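You operate a simulated robot arm through the tools that you are given. There is no shell and no other tool.

The job below is to be done with a simulated robot arm. You get a single attempt, and the scene is never put back.

TASK
The dock is running on SHIP by mistake: stop it, run STORE to the end and switch it off.
Fine: stop it with the start button before you turn the knob.

It is judged by the outcome, as a careful person would: the job done as asked, and still so three seconds after it is handed in. It fails if anything else is knocked over, pushed out of place, dropped, spilled or broken.

THE ROBOT
A 7-joint arm with a two-finger gripper, fixed in place. Base frame: the origin is at the foot of the arm, x ahead of it, y to its left, z up; the work surface is at about z = -2. Lengths are in mm, angles in degrees, forces in N, time in s.
With the tool pointing down near the work surface it reaches from about 260 to 600 mm from the base axis. Its first joint turns from -143.0 to 143.0 degrees. Payload 1.08 kg.
The tool frame sits at the grasp point between the pads (the TCP): z along the fingers, y along the line on which they close. The tips reach 16 mm beyond it. The gripper opens to 88 mm; its body begins 58 mm behind the TCP.
Orientation is that of the tool frame in the base frame, as [roll, pitch, yaw] about the fixed x, y, z axes, in that order (R = Rz(yaw) Ry(pitch) Rx(roll)). With the fingers straight down and closing along the base's y, the tool's x points along the base's -x, its y along +y and its z along -z.

THE INTERFACE
- The arm moves only by the tool step_arm. Its argument "commands" is a list of rows, each an object (a shift or turn left out is 0, a gripper value left out holds the last) with "delta_pos": the shift along the tool's x, y, z in units of 400 mm (1.0 is 400 mm), a list of three; "dr": the turn, a rotation vector about the tool's x, y, z in units of 45 degrees (1.0 is 45 degrees), a list of three; "gripper": the opening, from 0 (shut) to 1 (fully open). In form: [{"delta_pos": [tx, ty, tz], "dr": [ax, ay, az], "gripper": gripper}, ...]. A call has 1 to 20 rows; each row is the pose to reach, as a shift and turn from the pose commanded when the call began, along the tool's axes at that moment. A call with a number of a shift or a turn outside -1 to 1 is refused whole. Rows are played at 5 a second. More than 50 mm and 8.6 degrees between two rows, or a gripper value outside its range, and nothing of the call is played. Where a pose cannot be reached the arm comes as near as it can. A force on the tool above 40 N (or 10 N above the force at the start of the call, whichever is more), or a blocked arm, ends the call early, and 0.2 s more pass. Each finger travels about 186.7 mm/s and halts on what it meets, pressing with about 20 N; the grip force reading is that of the motor and also rises with nothing between the fingers. The clock runs only during rows and for 0.2 s after the last one: add rows that repeat a pose to give the fingers time. It gives the time, the measured TCP pose, the force on the tool (base axes), the opening and the grip force at its end, in the units of the frame above (readings bear some noise), with the torque about the TCP (base axes, N m) and any sound that the robot's microphone picked up.
- Cameras (640 x 400 px; columns grow to the right, rows downward): "scene" is fixed at [221.5, 650.7, 791.9]; the picture's right is [-0.94, -0.35, 0.00], its down [-0.29, 0.79, -0.54] and it looks along [0.19, -0.51, -0.84] (base axes); focal length 363 px, centre (320, 200). "wrist" rides on the gripper at [82, -8, -92] in the tool frame; the picture's right is [0.10, 0.99, 0.00], its down [-0.70, 0.07, -0.71] and it looks along [-0.71, 0.07, 0.71] (tool axes); focal length 256 px, centre (320, 200). There is no depth. A picture from a camera that has moved, and an enlarged one, comes with that camera's place and axes in the base frame and with its lens.
- grab_frame(camera): a new picture of that camera. It takes no simulated time.
- close_up(camera, box): a new picture of the part [left, top, right, bottom] of that camera's present view, enlarged. It takes no simulated time.
- close_job(): hands the job in; it is judged then, once.

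Places have to be worked out from the pictures, the camera data and where the tool is seen. Open the gripper and draw the arm clear of the work before you hand the job in, unless the task says otherwise.

The tools are called as name(argument=value, ...) on one line, values as JSON. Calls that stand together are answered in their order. step_arm: Moves the arm, as the interface text tells. Its arguments: {"type":"object","properties":{"commands":{"type":"array","items":{"type":"object","properties":{"delta_pos":{"type":"array","items":{"type":"number"}},"dr":{"type":"array","items":{"type":"number"}},"gripper":{"type":"number"}}}}},"required":["commands"]} The other tools are called the same way: grab_frame (camera) takes a picture; close_up (camera, box) takes an enlarged picture of a part of a camera's view; close_job () hands the job in.

At the start:

```text
time_s: 0.0
tool_pos: [379.3, 308.7, 351.3]
orientation: [-180.0, 0.0, -180.0]
wrist_force: [-0.6, 0.1, 0.2]
moment: [0.01, 0.01, 0.01]
width: 87.9
grasp_force: 0.1
```

scene: 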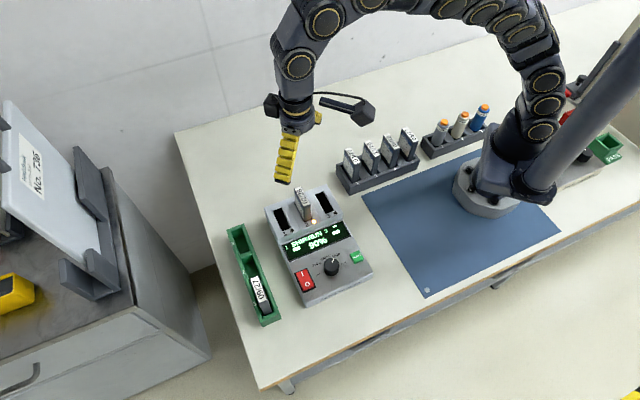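
wrist: 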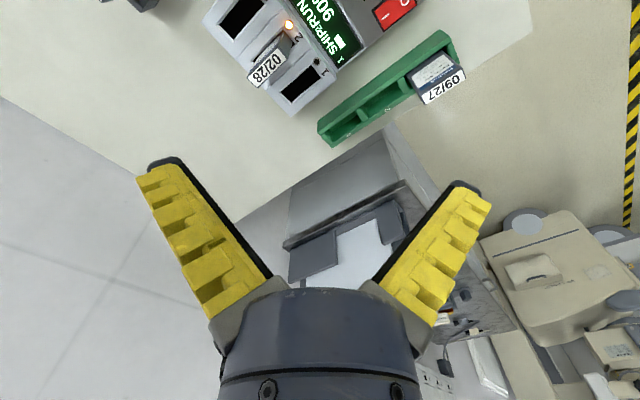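

I start with close views of the dock in both cameras to read the display and find the controls.

close_up(camera="scene", box=[250, 170, 390, 310])

close_up(camera="scene", box=[280, 220, 380, 300])

close_up(camera="wrist", box=[180, 0, 500, 150])

```text
2.86 times, centred on (320, 240) of scene
camera zoom: at [221.5, 650.7, 791.9], right [-0.94, -0.35, 0.0], down [-0.29, 0.79, -0.54], along [0.19, -0.51, -0.84], focal length 1037 px, centre (320, 86)
```

zoom: 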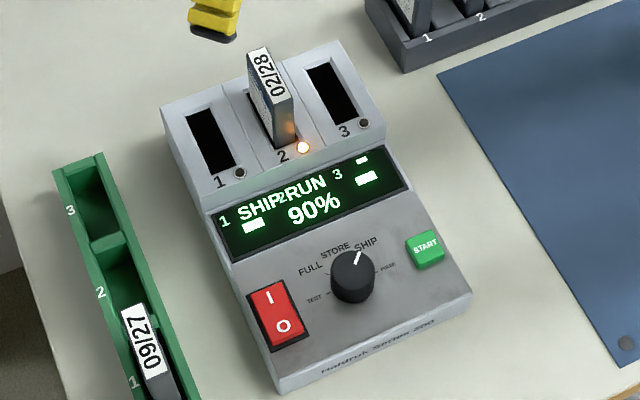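

```text
5.00 times, centred on (330, 260) of scene
camera zoom: at [221.5, 650.7, 791.9], right [-0.94, -0.35, 0.0], down [-0.29, 0.79, -0.54], along [0.19, -0.51, -0.84], focal length 1815 px, centre (270, -100)
```

zoom: 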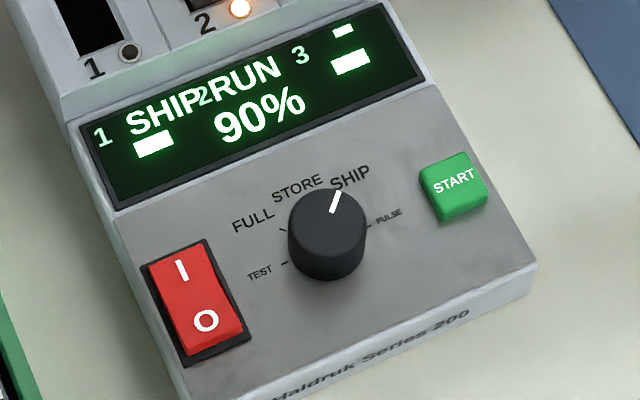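

```text
2.00 times, centred on (340, 75) of wrist
camera zoom: at [299.2, 300.0, 442.8], right [-0.1, 0.99, 0.0], down [0.7, 0.07, 0.71], along [0.71, 0.07, -0.71], focal length 512 px, centre (280, 450)
```

zoom: 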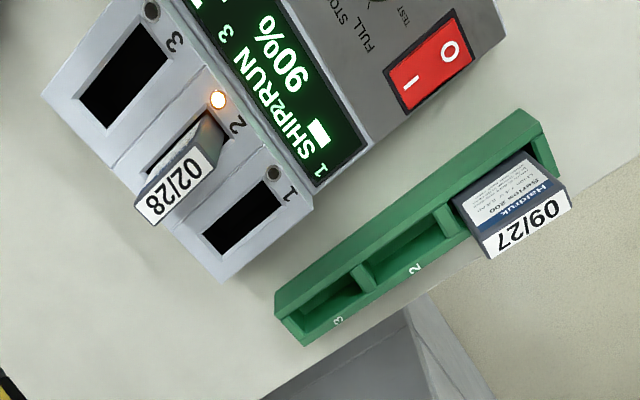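

The dock lies turned about 45° in the base frame. I judge START near (261, 312), the knob near (307, 349) and the power switch near (347, 400), with z about 50. The display reads "SHIP RUN 90%". I shut the gripper and move over START, turning so the camera sits on the front side of the dock.

step_arm(commands=[{"delta_pos": [0.049, 0.001, 0.063], "dr": [0, 0, 0.1667], "gripper": 0}, {"delta_pos": [0.098, 0.0025, 0.126], "dr": [0, 0, 0.3333], "gripper": 0}, {"delta_pos": [0.1475, 0.004, 0.189], "dr": [0, 0, 0.5], "gripper": 0}, {"delta_pos": [0.1967, 0.005, 0.252], "dr": [0, 0, 0.6667], "gripper": 0}, {"delta_pos": [0.246, 0.006, 0.315], "dr": [0, 0, 0.8333], "gripper": 0}, {"delta_pos": [0.295, 0.0075, 0.3775], "dr": [0, 0, 1.0], "gripper": 0}])

```text
time_s: 1.4
tool_pos: [260.9, 313.1, 201.0]
orientation: [-180.0, 0.0, 134.9]
wrist_force: [0.4, -0.6, 0.2]
moment: [0.04, 0.03, -0.01]
width: 0.0
grasp_force: 19.9
```

The arm reached the spot above START. I take pictures to fix the button's height and see how the run is going.

grab_frame(camera="wrist")

grab_frame(camera="scene")

close_up(camera="wrist", box=[240, 0, 560, 200])

close_up(camera="scene", box=[280, 220, 380, 300])

```text
taken
camera wrist: at [198.1, 364.5, 291.6], right [0.63, 0.78, 0.0], down [0.55, -0.44, 0.71], along [0.55, -0.45, -0.7], focal length 256 px, centre (320, 200)
```

wrist: 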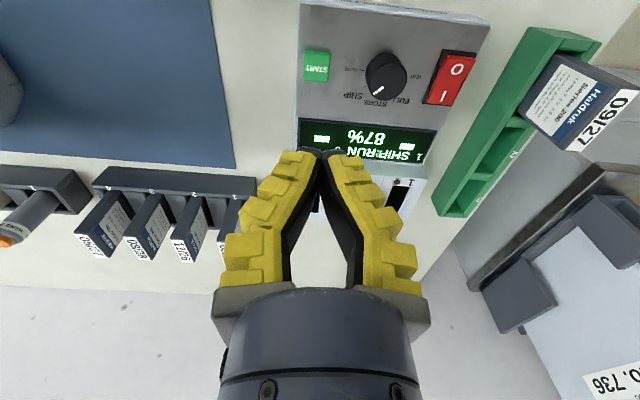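

```text
taken
```

scene: 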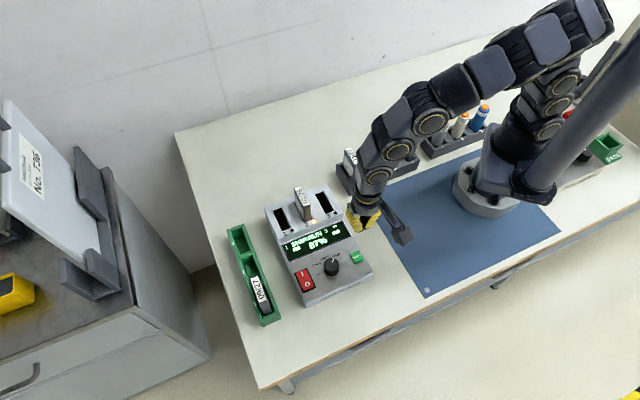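

```text
2.00 times, centred on (400, 100) of wrist
camera zoom: at [198.1, 364.5, 291.6], right [0.63, 0.78, 0.0], down [0.55, -0.44, 0.71], along [0.55, -0.45, -0.7], focal length 512 px, centre (160, 400)
```

zoom: 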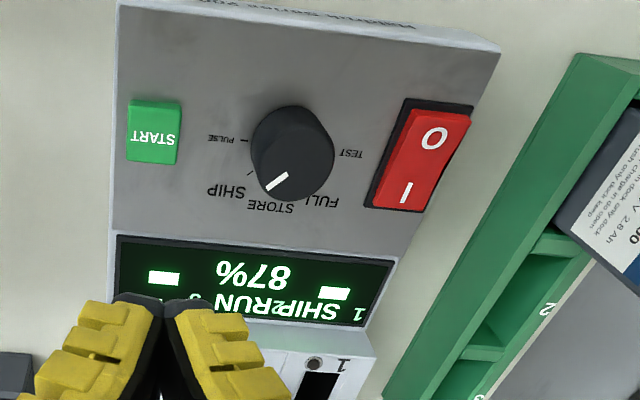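

```text
5.00 times, centred on (330, 260) of scene
camera zoom: at [221.5, 650.7, 791.9], right [-0.94, -0.35, 0.0], down [-0.29, 0.79, -0.54], along [0.19, -0.51, -0.84], focal length 1815 px, centre (270, -100)
```

zoom: 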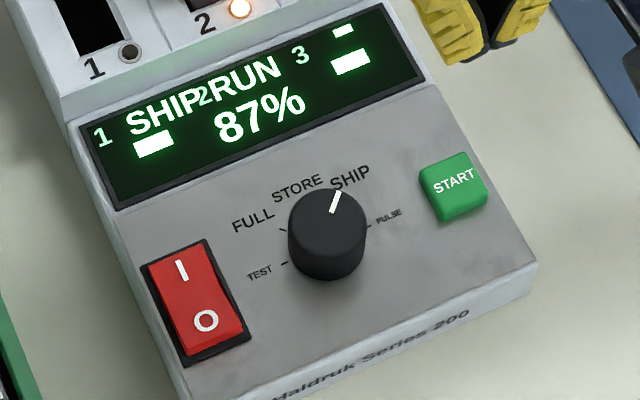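

The percentage is falling (90 to 87 %), so it is discharging and should be stopped soon. Both views put START near (258.5, 312) with its top at z about 45. I descend to about 10 mm above it and look again.

step_arm(commands=[{"delta_pos": [0.001, -0.002, 0.11], "gripper": 0}, {"delta_pos": [0.002, -0.004, 0.22], "gripper": 0}, {"delta_pos": [0.0026, -0.0058, 0.3225], "gripper": 0}])

close_up(camera="scene", box=[310, 210, 410, 290])

grab_frame(camera="wrist")

```text
time_s: 2.2
tool_pos: [258.0, 310.1, 70.9]
orientation: [179.9, 0.0, 135.2]
wrist_force: [-0.1, 0.1, 0.0]
moment: [0.01, 0.0, -0.01]
width: 0.0
grasp_force: 20.1
```

```text
5.00 times, centred on (360, 250) of scene
camera zoom: at [221.5, 650.7, 791.9], right [-0.94, -0.35, 0.0], down [-0.29, 0.79, -0.54], along [0.19, -0.51, -0.84], focal length 1815 px, centre (120, -50)
```

zoom: 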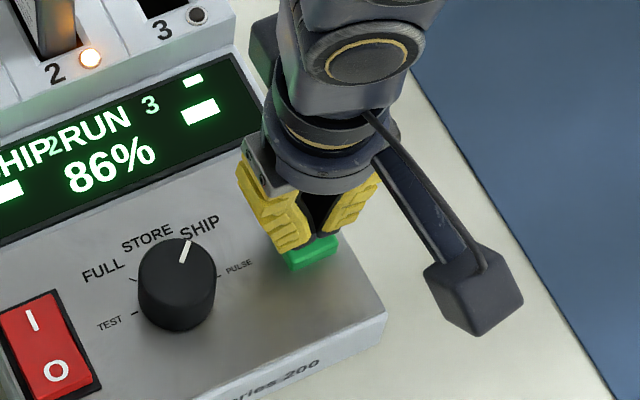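

```text
taken
camera wrist: at [195.3, 362.7, 161.8], right [0.63, 0.78, 0.0], down [0.55, -0.44, 0.71], along [0.55, -0.45, -0.7], focal length 256 px, centre (320, 200)
```

wrist: 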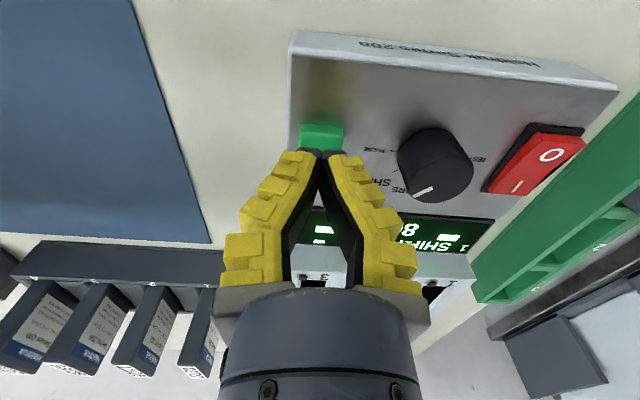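

The tips are centred over START with a gap of roughly 10 mm. I press down in small steps, watching the force.

step_arm(commands=[{"delta_pos": [0, 0.002, 0.0125], "gripper": 0}, {"delta_pos": [0, 0.002, 0.02], "gripper": 0}, {"delta_pos": [0, 0.002, 0.025], "gripper": 0}, {"delta_pos": [0, 0.002, 0.0275], "gripper": 0}])

close_up(camera="scene", box=[280, 220, 380, 300])

```text
time_s: 3.2
tool_pos: [260.1, 310.2, 61.1]
orientation: [179.9, -0.1, 135.0]
wrist_force: [-0.4, 0.0, 1.0]
moment: [-0.03, 0.01, 0.03]
width: 5.9
grasp_force: 21.9
```

```text
5.00 times, centred on (330, 260) of scene
camera zoom: at [221.5, 650.7, 791.9], right [-0.94, -0.35, 0.0], down [-0.29, 0.79, -0.54], along [0.19, -0.51, -0.84], focal length 1815 px, centre (270, -100)
```

zoom: 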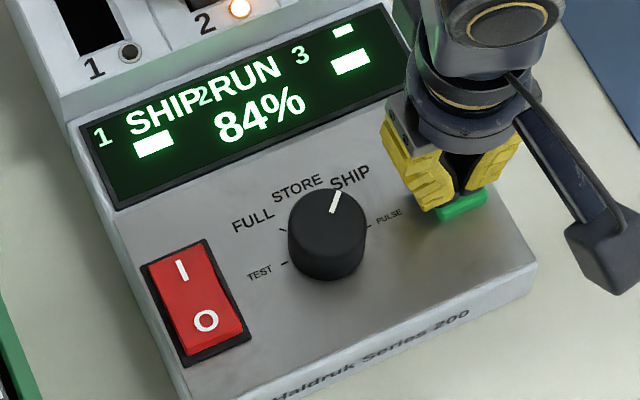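

Light contact is starting (1 N), and the fingers read 5.9 mm open. I look closely before pressing further.

close_up(camera="wrist", box=[240, 80, 420, 200])

close_up(camera="scene", box=[335, 230, 385, 270])

```text
3.33 times, centred on (330, 140) of wrist
camera zoom: at [197.4, 363.0, 151.8], right [0.63, 0.78, 0.0], down [0.55, -0.44, 0.71], along [0.55, -0.45, -0.7], focal length 853 px, centre (287, 400)
```

zoom: 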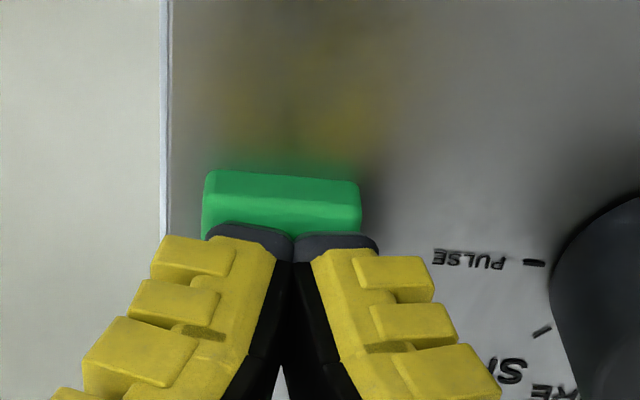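

```text
10.00 times, centred on (360, 250) of scene
camera zoom: at [221.5, 650.7, 791.9], right [-0.94, -0.35, 0.0], down [-0.29, 0.79, -0.54], along [0.19, -0.51, -0.84], focal length 3631 px, centre (-80, -300)
```

zoom: 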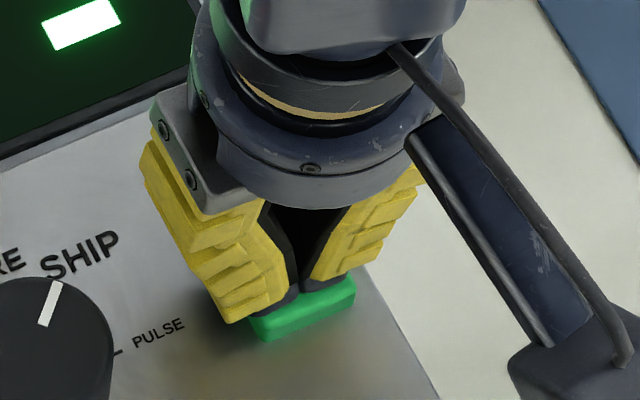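

The tips rest on the far half of the button. I lift 3 mm, shift 4 mm to the front to centre them, and press again a little deeper.

step_arm(commands=[{"delta_pos": [0.005, -0.002, -0.0075], "gripper": 0}, {"delta_pos": [0.01, -0.003, -0.005], "gripper": 0}, {"delta_pos": [0.01, -0.003, 0.0025], "gripper": 0}, {"delta_pos": [0.01, -0.003, 0.0075], "gripper": 0}])

close_up(camera="scene", box=[280, 220, 380, 300])

close_up(camera="wrist", box=[240, 80, 420, 200])

```text
time_s: 4.2
tool_pos: [257.8, 313.6, 57.7]
orientation: [180.0, 0.0, 135.1]
wrist_force: [-0.7, -1.5, 3.4]
moment: [-0.05, -0.02, 0.01]
width: 5.8
grasp_force: 22.1
heard: click
```

```text
5.00 times, centred on (330, 260) of scene
camera zoom: at [221.5, 650.7, 791.9], right [-0.94, -0.35, 0.0], down [-0.29, 0.79, -0.54], along [0.19, -0.51, -0.84], focal length 1815 px, centre (270, -100)
```

zoom: 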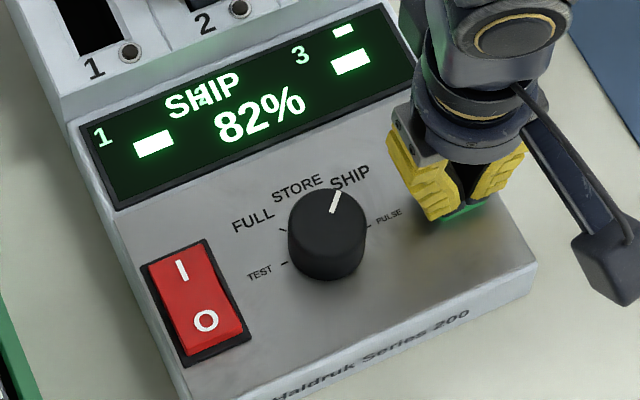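

```text
3.33 times, centred on (330, 140) of wrist
camera zoom: at [193.8, 365.1, 149.4], right [0.63, 0.78, 0.0], down [0.55, -0.44, 0.71], along [0.55, -0.45, -0.7], focal length 853 px, centre (287, 400)
```

zoom: 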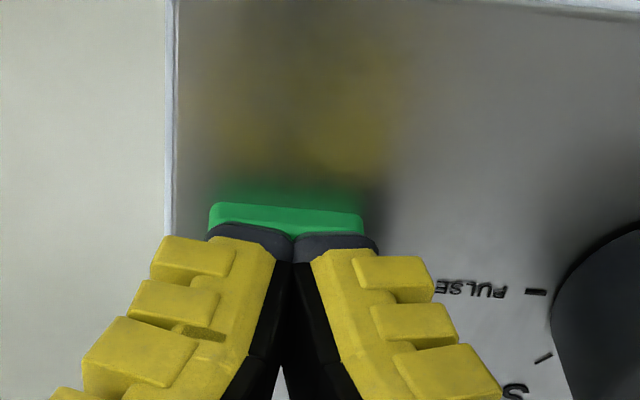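

The dock clicked and now shows "SHIP 82%" without RUN, and the lamp is off, so it is stopped. I lift straight off the button and move above the knob, near (300, 354), for a closer look.

step_arm(commands=[{"delta_pos": [0, 0, -0.05], "gripper": 0}, {"delta_pos": [0, 0, -0.15], "gripper": 0}, {"delta_pos": [-0.001, 0.05, -0.225], "gripper": 0}, {"delta_pos": [-0.002, 0.1, -0.25], "gripper": 0}, {"delta_pos": [-0.003, 0.146, -0.25], "gripper": 0}, {"delta_pos": [-0.003, 0.146, -0.25], "gripper": 0}])

close_up(camera="wrist", box=[200, 0, 440, 150])

grab_frame(camera="wrist")

close_up(camera="scene", box=[280, 220, 380, 300])

```text
time_s: 5.6
tool_pos: [297.9, 353.1, 158.2]
orientation: [180.0, 0.0, 135.1]
wrist_force: [0.2, 0.0, -0.4]
moment: [0.01, 0.0, 0.01]
width: 0.0
grasp_force: 21.9
```

```text
2.67 times, centred on (320, 75) of wrist
camera zoom: at [235.2, 405.3, 248.8], right [0.63, 0.78, 0.0], down [0.55, -0.44, 0.71], along [0.55, -0.45, -0.7], focal length 683 px, centre (320, 533)
```

zoom: 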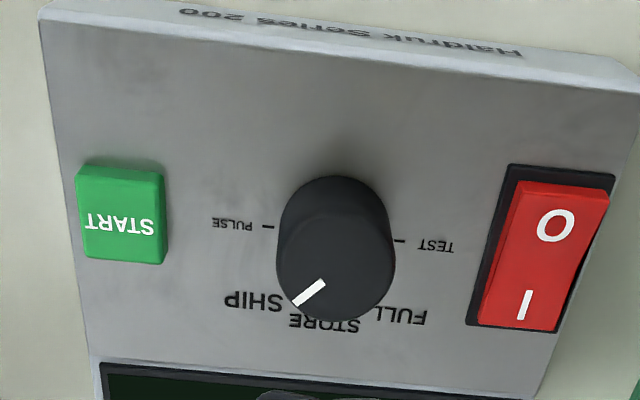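

```text
taken
camera wrist: at [235.2, 405.3, 248.8], right [0.63, 0.78, 0.0], down [0.55, -0.44, 0.71], along [0.55, -0.45, -0.7], focal length 256 px, centre (320, 200)
```

wrist: 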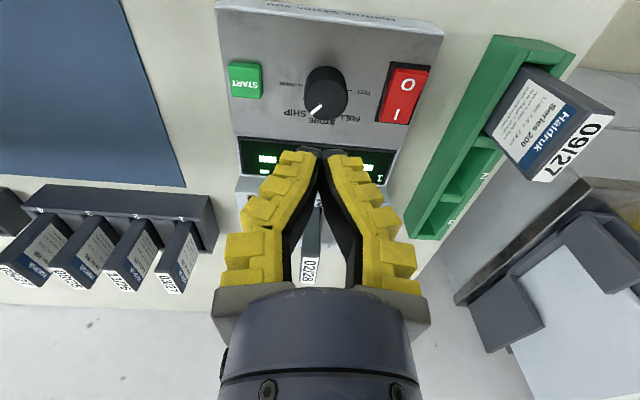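

```text
5.00 times, centred on (330, 260) of scene
camera zoom: at [221.5, 650.7, 791.9], right [-0.94, -0.35, 0.0], down [-0.29, 0.79, -0.54], along [0.19, -0.51, -0.84], focal length 1815 px, centre (270, -100)
```

zoom: 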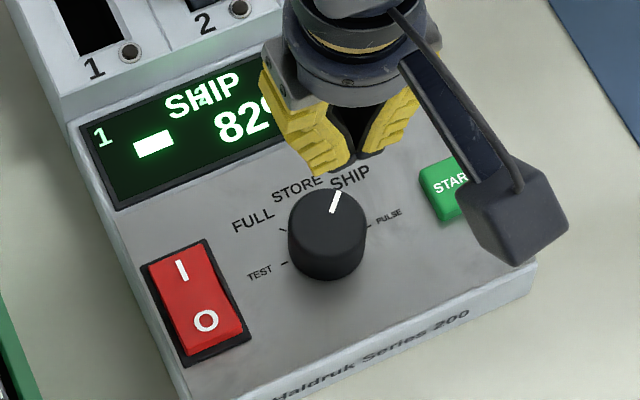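

The view is clear: five positions 45° apart (TEST, FULL, STORE straight up, SHIP, PULSE), with the pointer on SHIP. The knob centre is at about (302.4, 355.3), its top at z of about 58 and its diameter about 33 mm. I open to about 46 mm, centre over the knob and stop just above it for a check.

step_arm(commands=[{"delta_pos": [-0.0025, 0.012, 0.0], "gripper": 0.53}, {"delta_pos": [-0.0025, 0.012, 0.06], "gripper": 0.53}, {"delta_pos": [-0.0025, 0.012, 0.13], "gripper": 0.53}, {"delta_pos": [-0.0025, 0.012, 0.185], "gripper": 0.53}, {"delta_pos": [-0.0025, 0.012, 0.185], "gripper": 0.53}])

close_up(camera="wrist", box=[200, 50, 440, 200])

close_up(camera="scene", box=[280, 220, 380, 300])

```text
time_s: 6.8
tool_pos: [301.6, 355.2, 83.7]
orientation: [180.0, 0.0, 135.0]
wrist_force: [0.8, 0.5, 0.5]
moment: [-0.02, -0.02, 0.01]
width: 51.3
grasp_force: 3.0
```

```text
2.67 times, centred on (320, 125) of wrist
camera zoom: at [239.9, 407.1, 174.3], right [0.63, 0.78, 0.0], down [0.55, -0.44, 0.71], along [0.55, -0.45, -0.7], focal length 683 px, centre (320, 400)
```

zoom: 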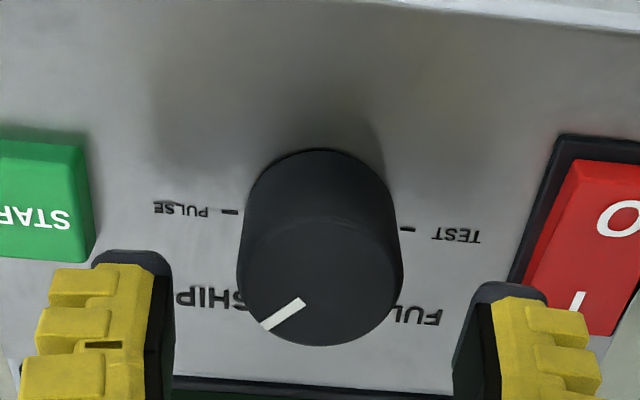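

```text
5.00 times, centred on (330, 260) of scene
camera zoom: at [221.5, 650.7, 791.9], right [-0.94, -0.35, 0.0], down [-0.29, 0.79, -0.54], along [0.19, -0.51, -0.84], focal length 1815 px, centre (270, -100)
```

zoom: 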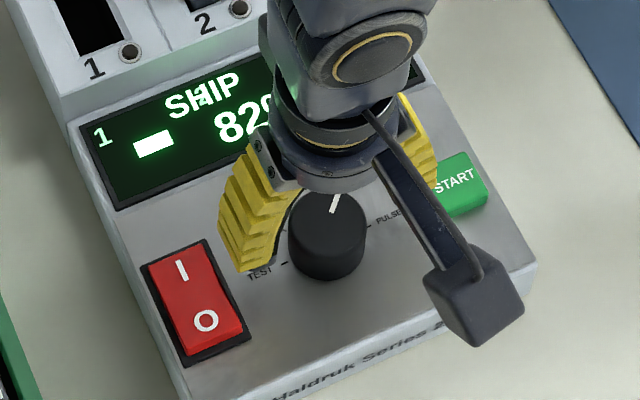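

The fingers straddle the knob evenly, each a few mm clear of START and the switch. I narrow the gap slightly and lower until the tips reach about 12 mm down the knob.

step_arm(commands=[{"delta_pos": [0, 0, 0], "gripper": 0.48}, {"delta_pos": [0, 0, 0.02], "gripper": 0.48}, {"delta_pos": [0, 0, 0.04], "gripper": 0.48}, {"delta_pos": [0, 0, 0.053], "gripper": 0.48}, {"delta_pos": [0, 0, 0.053], "gripper": 0.48}])

close_up(camera="wrist", box=[200, 50, 440, 200])

close_up(camera="scene", box=[280, 220, 380, 300])

```text
time_s: 8.0
tool_pos: [303.9, 355.4, 61.1]
orientation: [-179.9, 0.0, 135.0]
wrist_force: [0.4, 0.0, 0.0]
moment: [0.0, -0.02, 0.01]
width: 47.2
grasp_force: 3.5
```

```text
2.67 times, centred on (320, 125) of wrist
camera zoom: at [240.3, 407.3, 152.8], right [0.63, 0.78, 0.0], down [0.55, -0.44, 0.71], along [0.55, -0.45, -0.71], focal length 683 px, centre (320, 400)
```

zoom: 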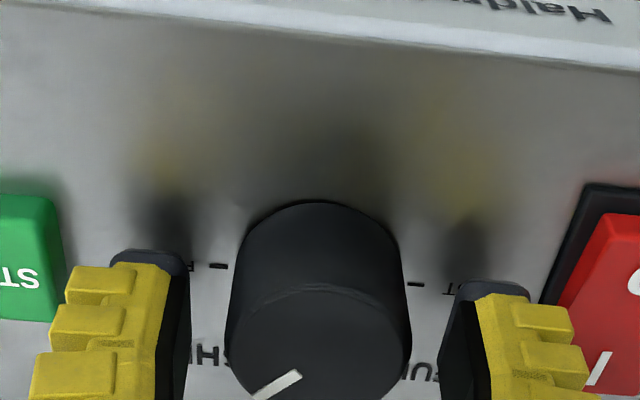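

```text
5.00 times, centred on (330, 260) of scene
camera zoom: at [221.5, 650.7, 791.9], right [-0.94, -0.35, 0.0], down [-0.29, 0.79, -0.54], along [0.19, -0.51, -0.84], focal length 1815 px, centre (270, -100)
```

zoom: 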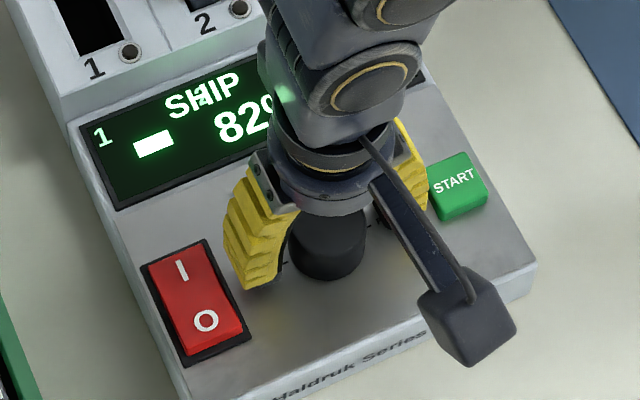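

The tips are at z of about 45 on both sides of the knob without touching anything. I close the fingers on it.

step_arm(commands=[{"gripper": 0.3}, {"gripper": 0.3}, {"gripper": 0.2}, {"gripper": 0.2}])

```text
time_s: 9.0
tool_pos: [302.6, 355.2, 62.8]
orientation: [-179.9, 0.0, 135.1]
wrist_force: [-8.8, -4.8, 9.7]
moment: [0.11, 0.14, -0.01]
width: 26.6
grasp_force: 22.5
```

The width reads 26.6 mm with about 10 N upward on the tool, so I check how the fingers sit on the knob before turning.

close_up(camera="wrist", box=[200, 50, 440, 200])

close_up(camera="scene", box=[300, 230, 370, 290])

```text
2.67 times, centred on (320, 125) of wrist
camera zoom: at [240.0, 407.3, 153.0], right [0.63, 0.78, 0.0], down [0.55, -0.44, 0.71], along [0.55, -0.45, -0.71], focal length 683 px, centre (320, 400)
```

zoom: 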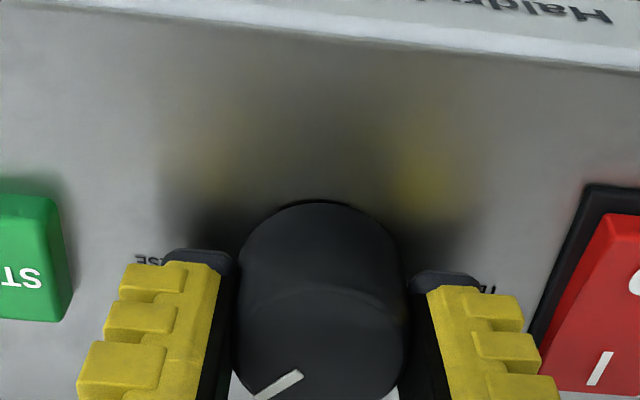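

```text
6.67 times, centred on (335, 260) of scene
camera zoom: at [221.5, 650.7, 791.9], right [-0.94, -0.35, 0.0], down [-0.29, 0.79, -0.54], along [0.19, -0.51, -0.84], focal length 2420 px, centre (220, -200)
```

zoom: 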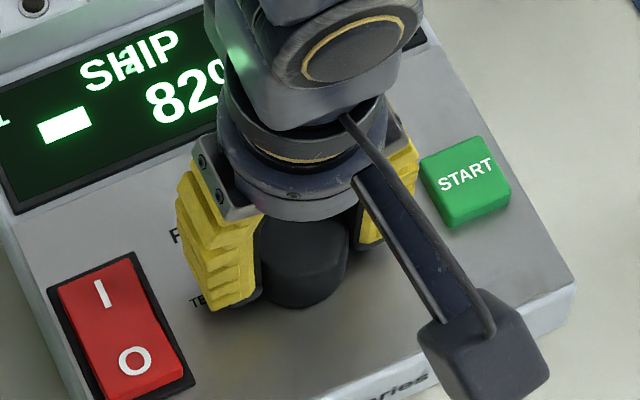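

Both pads hold the knob and the pointer is still on SHIP. I turn it 45° anticlockwise (seen from above) towards STORE.

step_arm(commands=[{"dr": [0, 0, -0.15], "gripper": 0.2}, {"dr": [0, 0, -0.3], "gripper": 0.2}, {"dr": [0, 0, -0.45], "gripper": 0.2}, {"dr": [0, 0, -0.6], "gripper": 0.2}, {"dr": [0, 0, -0.75], "gripper": 0.2}, {"dr": [0, 0, -0.9], "gripper": 0.2}, {"dr": [0, 0, -1.0], "gripper": 0.2}, {"dr": [0, 0, -1.0], "gripper": 0.2}])

close_up(camera="wrist", box=[200, 50, 440, 200])

close_up(camera="scene", box=[280, 220, 380, 300])

```text
time_s: 10.8
tool_pos: [302.1, 356.2, 61.8]
orientation: [-180.0, -0.1, -179.8]
wrist_force: [11.1, -1.5, -6.2]
moment: [0.07, -0.04, 0.01]
width: 25.0
grasp_force: 22.2
```

```text
2.67 times, centred on (320, 125) of wrist
camera zoom: at [221.9, 347.4, 153.5], right [-0.11, 0.99, 0.0], down [0.7, 0.08, 0.71], along [0.71, 0.07, -0.7], focal length 683 px, centre (320, 400)
```

zoom: 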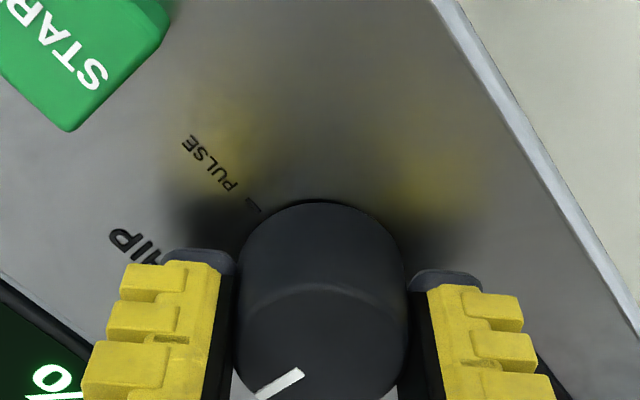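

```text
5.00 times, centred on (330, 260) of scene
camera zoom: at [221.5, 650.7, 791.9], right [-0.94, -0.35, 0.0], down [-0.29, 0.79, -0.54], along [0.19, -0.51, -0.84], focal length 1815 px, centre (270, -100)
```

zoom: 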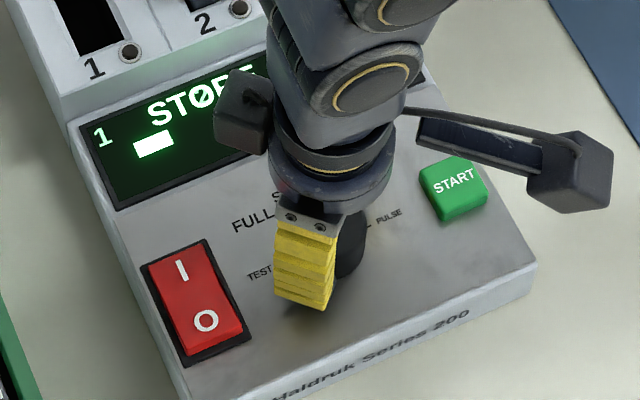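

The display now shows STORE, and the knob turned with the gripper. I open the fingers and lift straight up to see the knob and display freely.

step_arm(commands=[{"gripper": 0.48}, {"gripper": 0.48}, {"delta_pos": [0, 0, -0.05], "gripper": 0.48}, {"delta_pos": [0, 0, -0.15], "gripper": 0.48}, {"delta_pos": [0, 0, -0.25], "gripper": 0.48}, {"delta_pos": [0, 0, -0.25], "gripper": 0.48}])

close_up(camera="scene", box=[280, 220, 380, 300])

close_up(camera="wrist", box=[200, 0, 440, 150])

```text
time_s: 12.2
tool_pos: [303.0, 356.9, 162.9]
orientation: [179.9, 0.1, -179.8]
wrist_force: [0.4, -0.1, 0.3]
moment: [-0.01, -0.02, 0.02]
width: 47.0
grasp_force: 3.4
```

```text
5.00 times, centred on (330, 260) of scene
camera zoom: at [221.5, 650.7, 791.9], right [-0.94, -0.35, 0.0], down [-0.29, 0.79, -0.54], along [0.19, -0.51, -0.84], focal length 1815 px, centre (270, -100)
```

zoom: 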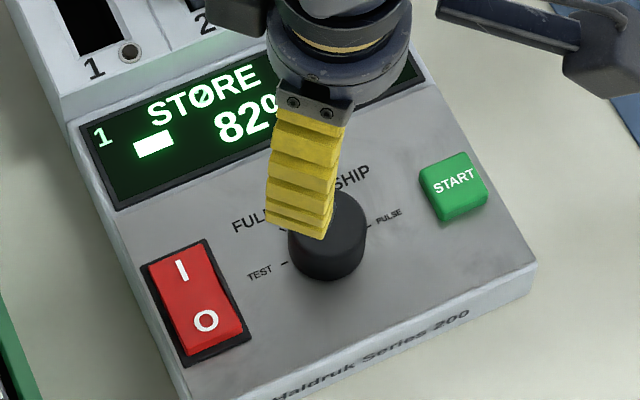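

```text
2.67 times, centred on (320, 75) of wrist
camera zoom: at [221.7, 349.1, 254.2], right [-0.1, 0.99, 0.0], down [0.7, 0.07, 0.71], along [0.71, 0.07, -0.7], focal length 683 px, centre (320, 533)
```

zoom: 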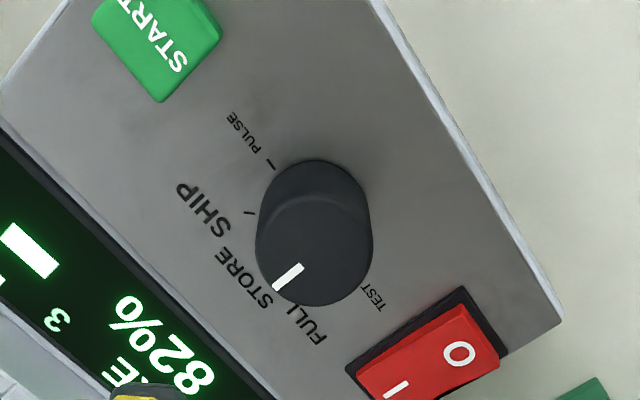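

The pointer is at STORE and the display reads "STORE 82%", not running. I shut the gripper, turn back to the earlier yaw and return to just above START.

step_arm(commands=[{"delta_pos": [0.0193, -0.018, 0], "dr": [0, 0, 0.1667], "gripper": 0}, {"delta_pos": [0.0385, -0.0359, 0], "dr": [0, 0, 0.3333], "gripper": 0}, {"delta_pos": [0.0578, -0.0539, 0], "dr": [0, 0, 0.5], "gripper": 0}, {"delta_pos": [0.077, -0.0718, 0], "dr": [0, 0, 0.6667], "gripper": 0}, {"delta_pos": [0.0963, -0.0898, 0], "dr": [0, 0, 0.8333], "gripper": 0}, {"delta_pos": [0.1155, -0.1078, 0], "dr": [0, 0, 1.0], "gripper": 0}, {"delta_pos": [0.1155, -0.1078, 0.1], "dr": [0, 0, 1.0], "gripper": 0}, {"delta_pos": [0.1155, -0.1078, 0.19], "dr": [0, 0, 1.0], "gripper": 0}, {"delta_pos": [0.1155, -0.1078, 0.225], "dr": [0, 0, 1.0], "gripper": 0}])

close_up(camera="scene", box=[280, 220, 380, 300])

close_up(camera="wrist", box=[240, 80, 420, 200])

```text
time_s: 14.2
tool_pos: [254.3, 312.2, 70.6]
orientation: [180.0, 0.0, 135.1]
wrist_force: [0.6, -1.2, 0.0]
moment: [0.01, 0.02, -0.02]
width: 0.3
grasp_force: 20.2
```

```text
5.00 times, centred on (330, 260) of scene
camera zoom: at [221.5, 650.7, 791.9], right [-0.94, -0.35, 0.0], down [-0.29, 0.79, -0.54], along [0.19, -0.51, -0.84], focal length 1815 px, centre (270, -100)
```

zoom: 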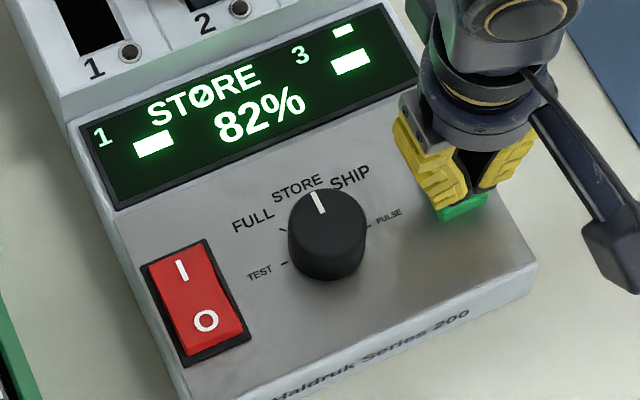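

```text
3.33 times, centred on (330, 140) of wrist
camera zoom: at [191.8, 364.7, 162.2], right [0.63, 0.78, 0.0], down [0.55, -0.44, 0.71], along [0.55, -0.45, -0.7], focal length 853 px, centre (287, 400)
```

zoom: 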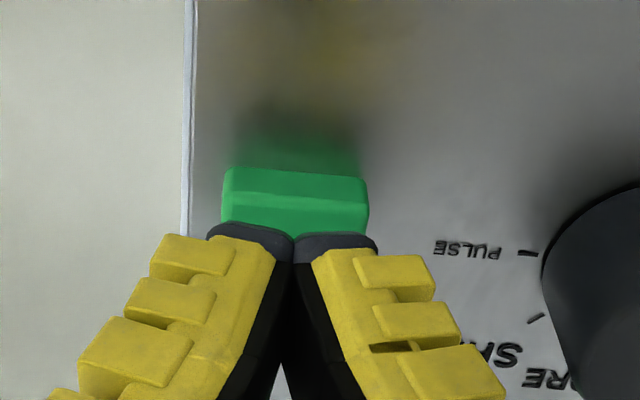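

The tips are again right over START and the display reads "STORE 82%". I press to the same depth that clicked before.

step_arm(commands=[{"delta_pos": [0, 0, 0.018], "gripper": 0}, {"delta_pos": [0, 0, 0.027], "gripper": 0}, {"delta_pos": [0, 0, 0.033], "gripper": 0}, {"delta_pos": [0, 0, 0.0375], "gripper": 0}])

close_up(camera="scene", box=[280, 220, 380, 300])

```text
time_s: 15.2
tool_pos: [254.9, 313.0, 57.4]
orientation: [179.9, 0.0, 135.1]
wrist_force: [1.2, 0.0, 4.5]
moment: [0.01, 0.03, 0.0]
width: 6.0
grasp_force: 21.7
heard: click
```

```text
5.00 times, centred on (330, 260) of scene
camera zoom: at [221.5, 650.7, 791.9], right [-0.94, -0.35, 0.0], down [-0.29, 0.79, -0.54], along [0.19, -0.51, -0.84], focal length 1815 px, centre (270, -100)
```

zoom: 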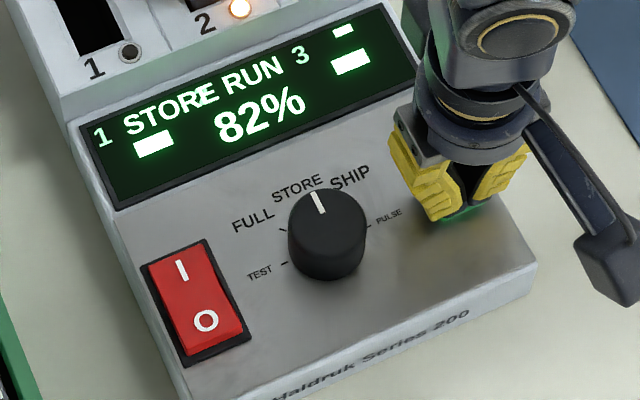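

"STORE RUN 82%" is showing and the lamp is lit. I lift clear of the button and wait here, where the display stays visible.

step_arm(commands=[{"delta_pos": [0, 0, -0.05], "gripper": 0}, {"delta_pos": [0, 0, -0.15], "gripper": 0}, {"delta_pos": [0, 0, -0.2], "gripper": 0}, {"delta_pos": [0, 0, -0.2], "gripper": 0}, {"delta_pos": [0, 0, -0.2], "gripper": 0}, {"delta_pos": [0, 0, -0.2], "gripper": 0}, {"delta_pos": [0, 0, -0.2], "gripper": 0}, {"delta_pos": [0, 0, -0.2], "gripper": 0}, {"delta_pos": [0, 0, -0.2], "gripper": 0}, {"delta_pos": [0, 0, -0.2], "gripper": 0}, {"delta_pos": [0, 0, -0.2], "gripper": 0}, {"delta_pos": [0, 0, -0.2], "gripper": 0}, {"delta_pos": [0, 0, -0.2], "gripper": 0}, {"delta_pos": [0, 0, -0.2], "gripper": 0}, {"delta_pos": [0, 0, -0.2], "gripper": 0}, {"delta_pos": [0, 0, -0.2], "gripper": 0}, {"delta_pos": [0, 0, -0.2], "gripper": 0}, {"delta_pos": [0, 0, -0.2], "gripper": 0}, {"delta_pos": [0, 0, -0.2], "gripper": 0}, {"delta_pos": [0, 0, -0.2], "gripper": 0}])

close_up(camera="scene", box=[280, 220, 380, 300])

```text
time_s: 19.4
tool_pos: [256.8, 311.8, 136.8]
orientation: [-179.9, 0.0, 135.1]
wrist_force: [0.1, 0.0, 0.8]
moment: [0.01, -0.01, 0.03]
width: 0.3
grasp_force: 22.0
```

```text
5.00 times, centred on (330, 260) of scene
camera zoom: at [221.5, 650.7, 791.9], right [-0.94, -0.35, 0.0], down [-0.29, 0.79, -0.54], along [0.19, -0.51, -0.84], focal length 1815 px, centre (270, -100)
```

zoom: 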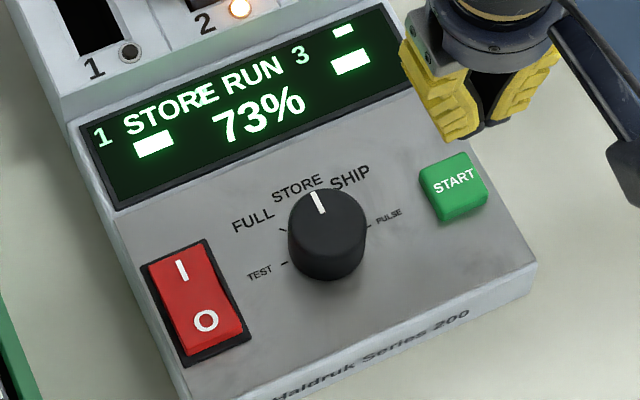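

The run continues at 73 %, falling about 2 % a second. I hold still and wait on.

step_arm(commands=[{"gripper": 0}, {"gripper": 0}, {"gripper": 0}, {"gripper": 0}, {"gripper": 0}, {"gripper": 0}, {"gripper": 0}, {"gripper": 0}, {"gripper": 0}, {"gripper": 0}, {"gripper": 0}, {"gripper": 0}, {"gripper": 0}, {"gripper": 0}, {"gripper": 0}, {"gripper": 0}, {"gripper": 0}, {"gripper": 0}, {"gripper": 0}, {"gripper": 0}])

close_up(camera="scene", box=[280, 220, 380, 300])

```text
time_s: 23.6
tool_pos: [256.3, 312.4, 136.6]
orientation: [-180.0, 0.0, 135.1]
wrist_force: [0.3, -0.6, 0.9]
moment: [0.02, 0.01, 0.0]
width: 0.1
grasp_force: 21.8
```

```text
5.00 times, centred on (330, 260) of scene
camera zoom: at [221.5, 650.7, 791.9], right [-0.94, -0.35, 0.0], down [-0.29, 0.79, -0.54], along [0.19, -0.51, -0.84], focal length 1815 px, centre (270, -100)
```

zoom: 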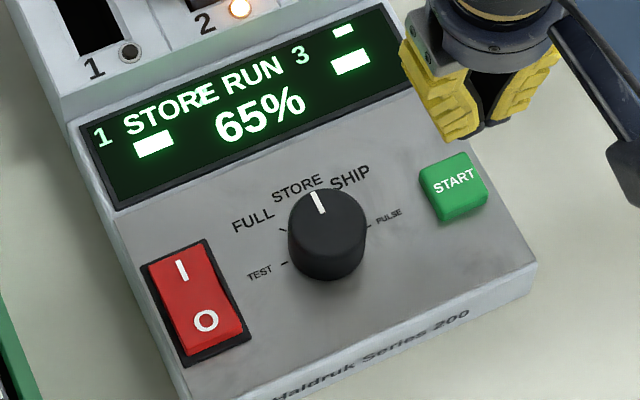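

It is now at 65 % and still "STORE RUN", so I keep waiting.

step_arm(commands=[{"gripper": 0}, {"gripper": 0}, {"gripper": 0}, {"gripper": 0}, {"gripper": 0}, {"gripper": 0}, {"gripper": 0}, {"gripper": 0}, {"gripper": 0}, {"gripper": 0}, {"gripper": 0}, {"gripper": 0}, {"gripper": 0}, {"gripper": 0}, {"gripper": 0}, {"gripper": 0}, {"gripper": 0}, {"gripper": 0}, {"gripper": 0}, {"gripper": 0}])

close_up(camera="scene", box=[280, 220, 380, 300])

```text
time_s: 27.8
tool_pos: [256.3, 312.9, 137.8]
orientation: [180.0, 0.0, 135.0]
wrist_force: [0.2, 0.4, 0.5]
moment: [0.03, 0.01, 0.03]
width: 0.0
grasp_force: 21.8
```

```text
5.00 times, centred on (330, 260) of scene
camera zoom: at [221.5, 650.7, 791.9], right [-0.94, -0.35, 0.0], down [-0.29, 0.79, -0.54], along [0.19, -0.51, -0.84], focal length 1815 px, centre (270, -100)
```

zoom: 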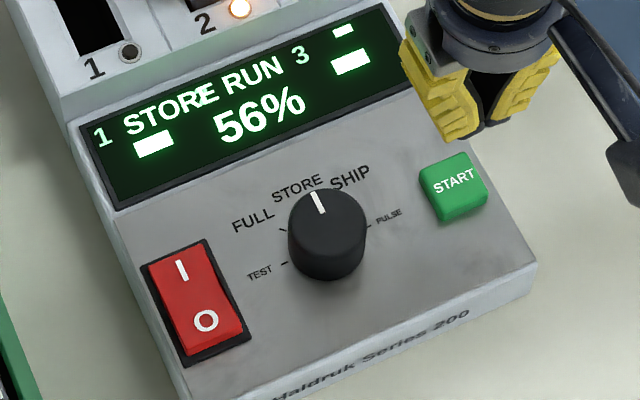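

It reads 56 % and is still running. I keep waiting in place.

step_arm(commands=[{"gripper": 0}, {"gripper": 0}, {"gripper": 0}, {"gripper": 0}, {"gripper": 0}, {"gripper": 0}, {"gripper": 0}, {"gripper": 0}, {"gripper": 0}, {"gripper": 0}, {"gripper": 0}, {"gripper": 0}, {"gripper": 0}, {"gripper": 0}, {"gripper": 0}, {"gripper": 0}, {"gripper": 0}, {"gripper": 0}, {"gripper": 0}, {"gripper": 0}])

close_up(camera="scene", box=[280, 220, 380, 300])

```text
time_s: 32.0
tool_pos: [257.0, 312.5, 137.0]
orientation: [179.9, 0.0, 135.2]
wrist_force: [0.1, -0.1, 0.0]
moment: [-0.01, -0.02, 0.01]
width: 0.0
grasp_force: 22.1
```

```text
5.00 times, centred on (330, 260) of scene
camera zoom: at [221.5, 650.7, 791.9], right [-0.94, -0.35, 0.0], down [-0.29, 0.79, -0.54], along [0.19, -0.51, -0.84], focal length 1815 px, centre (270, -100)
```

zoom: 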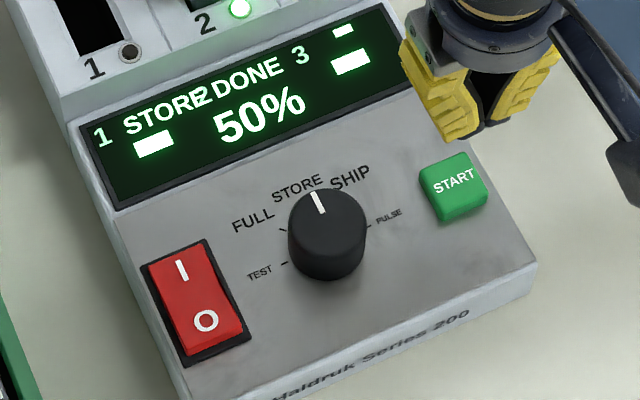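

The display shows "STORE DONE 50%" with a green lamp, so the run ended by itself. I move at this height to above the O end of the power switch, near (337.5, 408.5), and look.

step_arm(commands=[{"delta_pos": [0.006, 0.08, -0.02], "gripper": 0}, {"delta_pos": [0.012, 0.16, -0.02], "gripper": 0}, {"delta_pos": [0.018, 0.24, -0.02], "gripper": 0}, {"delta_pos": [0.024, 0.3125, -0.02], "gripper": 0}, {"delta_pos": [0.024, 0.3125, -0.02], "gripper": 0}])

close_up(camera="wrist", box=[200, 0, 440, 150])

close_up(camera="scene", box=[260, 220, 360, 300])

```text
time_s: 33.2
tool_pos: [337.9, 407.8, 144.4]
orientation: [-179.9, 0.1, 135.1]
wrist_force: [0.3, 0.2, 0.4]
moment: [-0.01, -0.02, 0.0]
width: 0.0
grasp_force: 22.0
```

```text
2.67 times, centred on (320, 75) of wrist
camera zoom: at [275.6, 458.9, 235.8], right [0.63, 0.78, 0.0], down [0.55, -0.44, 0.71], along [0.55, -0.45, -0.7], focal length 683 px, centre (320, 533)
```

zoom: 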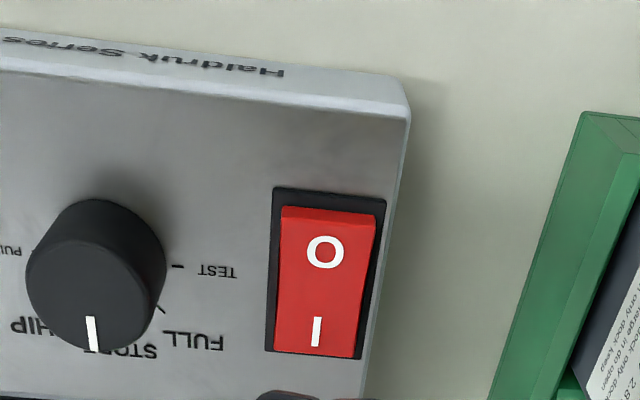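

```text
5.00 times, centred on (310, 260) of scene
camera zoom: at [221.5, 650.7, 791.9], right [-0.94, -0.35, 0.0], down [-0.29, 0.79, -0.54], along [0.19, -0.51, -0.84], focal length 1815 px, centre (370, -100)
```

zoom: 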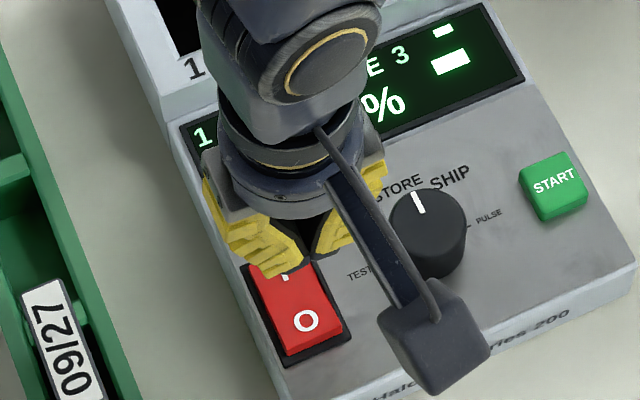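

The O end stands raised and the dock is ON. The press point should be about 4.5 mm towards the front and 2 mm to the side. I shift and descend to just above it.

step_arm(commands=[{"delta_pos": [0.011, 0.0045, 0.0], "gripper": 0}, {"delta_pos": [0.011, 0.0045, 0.09], "gripper": 0}, {"delta_pos": [0.011, 0.0045, 0.16], "gripper": 0}, {"delta_pos": [0.011, 0.0045, 0.18], "gripper": 0}, {"delta_pos": [0.011, 0.0045, 0.18], "gripper": 0}])

close_up(camera="wrist", box=[240, 80, 420, 200])

close_up(camera="scene", box=[280, 240, 340, 290])

```text
time_s: 34.4
tool_pos: [336.5, 412.9, 75.3]
orientation: [-179.9, 0.0, 135.0]
wrist_force: [0.3, 0.0, -1.3]
moment: [0.01, -0.01, 0.02]
width: 0.3
grasp_force: 21.8
```

```text
3.33 times, centred on (330, 140) of wrist
camera zoom: at [274.1, 464.8, 165.2], right [0.63, 0.78, 0.0], down [0.55, -0.44, 0.71], along [0.55, -0.45, -0.7], focal length 853 px, centre (287, 400)
```

zoom: 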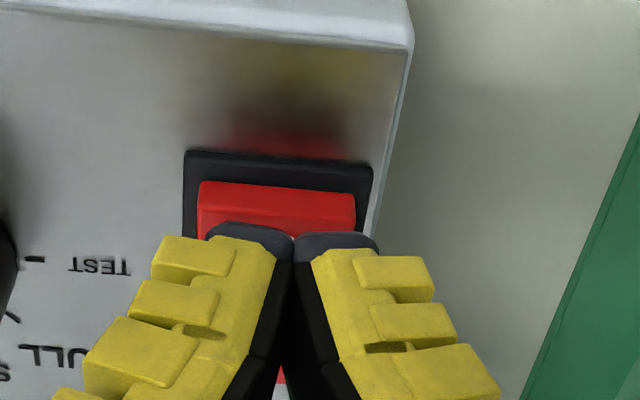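

```text
8.00 times, centred on (310, 265) of scene
camera zoom: at [221.5, 650.7, 791.9], right [-0.94, -0.35, 0.0], down [-0.29, 0.79, -0.54], along [0.19, -0.51, -0.84], focal length 2904 px, centre (400, -320)
```

zoom: 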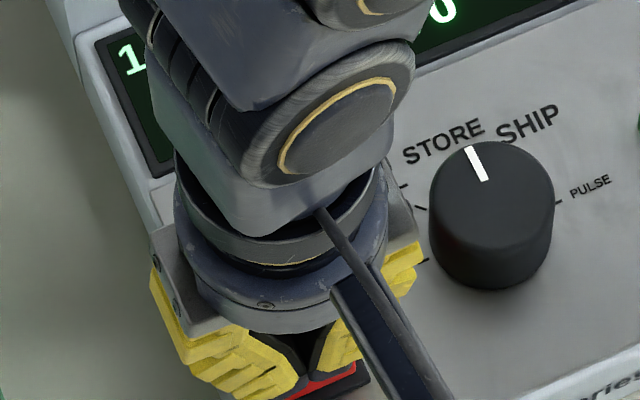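

The tips line up with the front (O) half of the rocker, 2 mm off to one side at most. I nudge over 1.5 mm and press down in small steps.

step_arm(commands=[{"delta_pos": [0, -0.004, 0.0075], "gripper": 0}, {"delta_pos": [0, -0.004, 0.015], "gripper": 0}, {"delta_pos": [0, -0.004, 0.0225], "gripper": 0}, {"delta_pos": [0, -0.004, 0.0275], "gripper": 0}])

close_up(camera="wrist", box=[240, 80, 420, 200])

grab_frame(camera="scene")

```text
time_s: 35.4
tool_pos: [333.8, 410.4, 62.1]
orientation: [-179.9, 0.0, 135.1]
wrist_force: [-0.9, 0.7, 0.7]
moment: [-0.02, 0.0, -0.01]
width: 5.7
grasp_force: 22.0
```

```text
3.33 times, centred on (330, 140) of wrist
camera zoom: at [271.7, 463.4, 153.7], right [0.63, 0.78, 0.0], down [0.55, -0.44, 0.71], along [0.55, -0.45, -0.71], focal length 853 px, centre (287, 400)
```

zoom: 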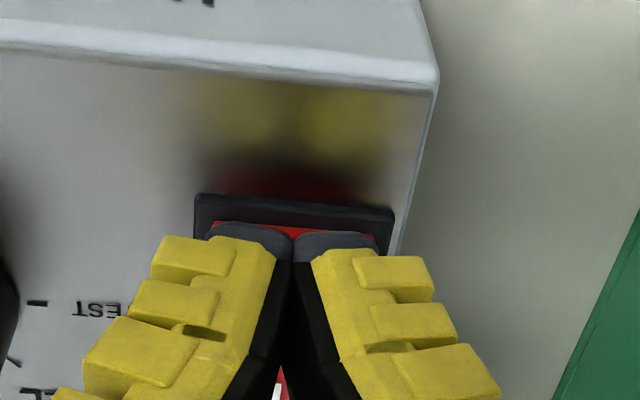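

```text
taken
```

scene: 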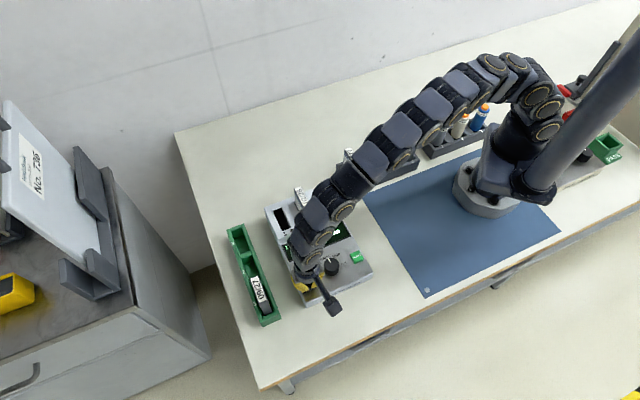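

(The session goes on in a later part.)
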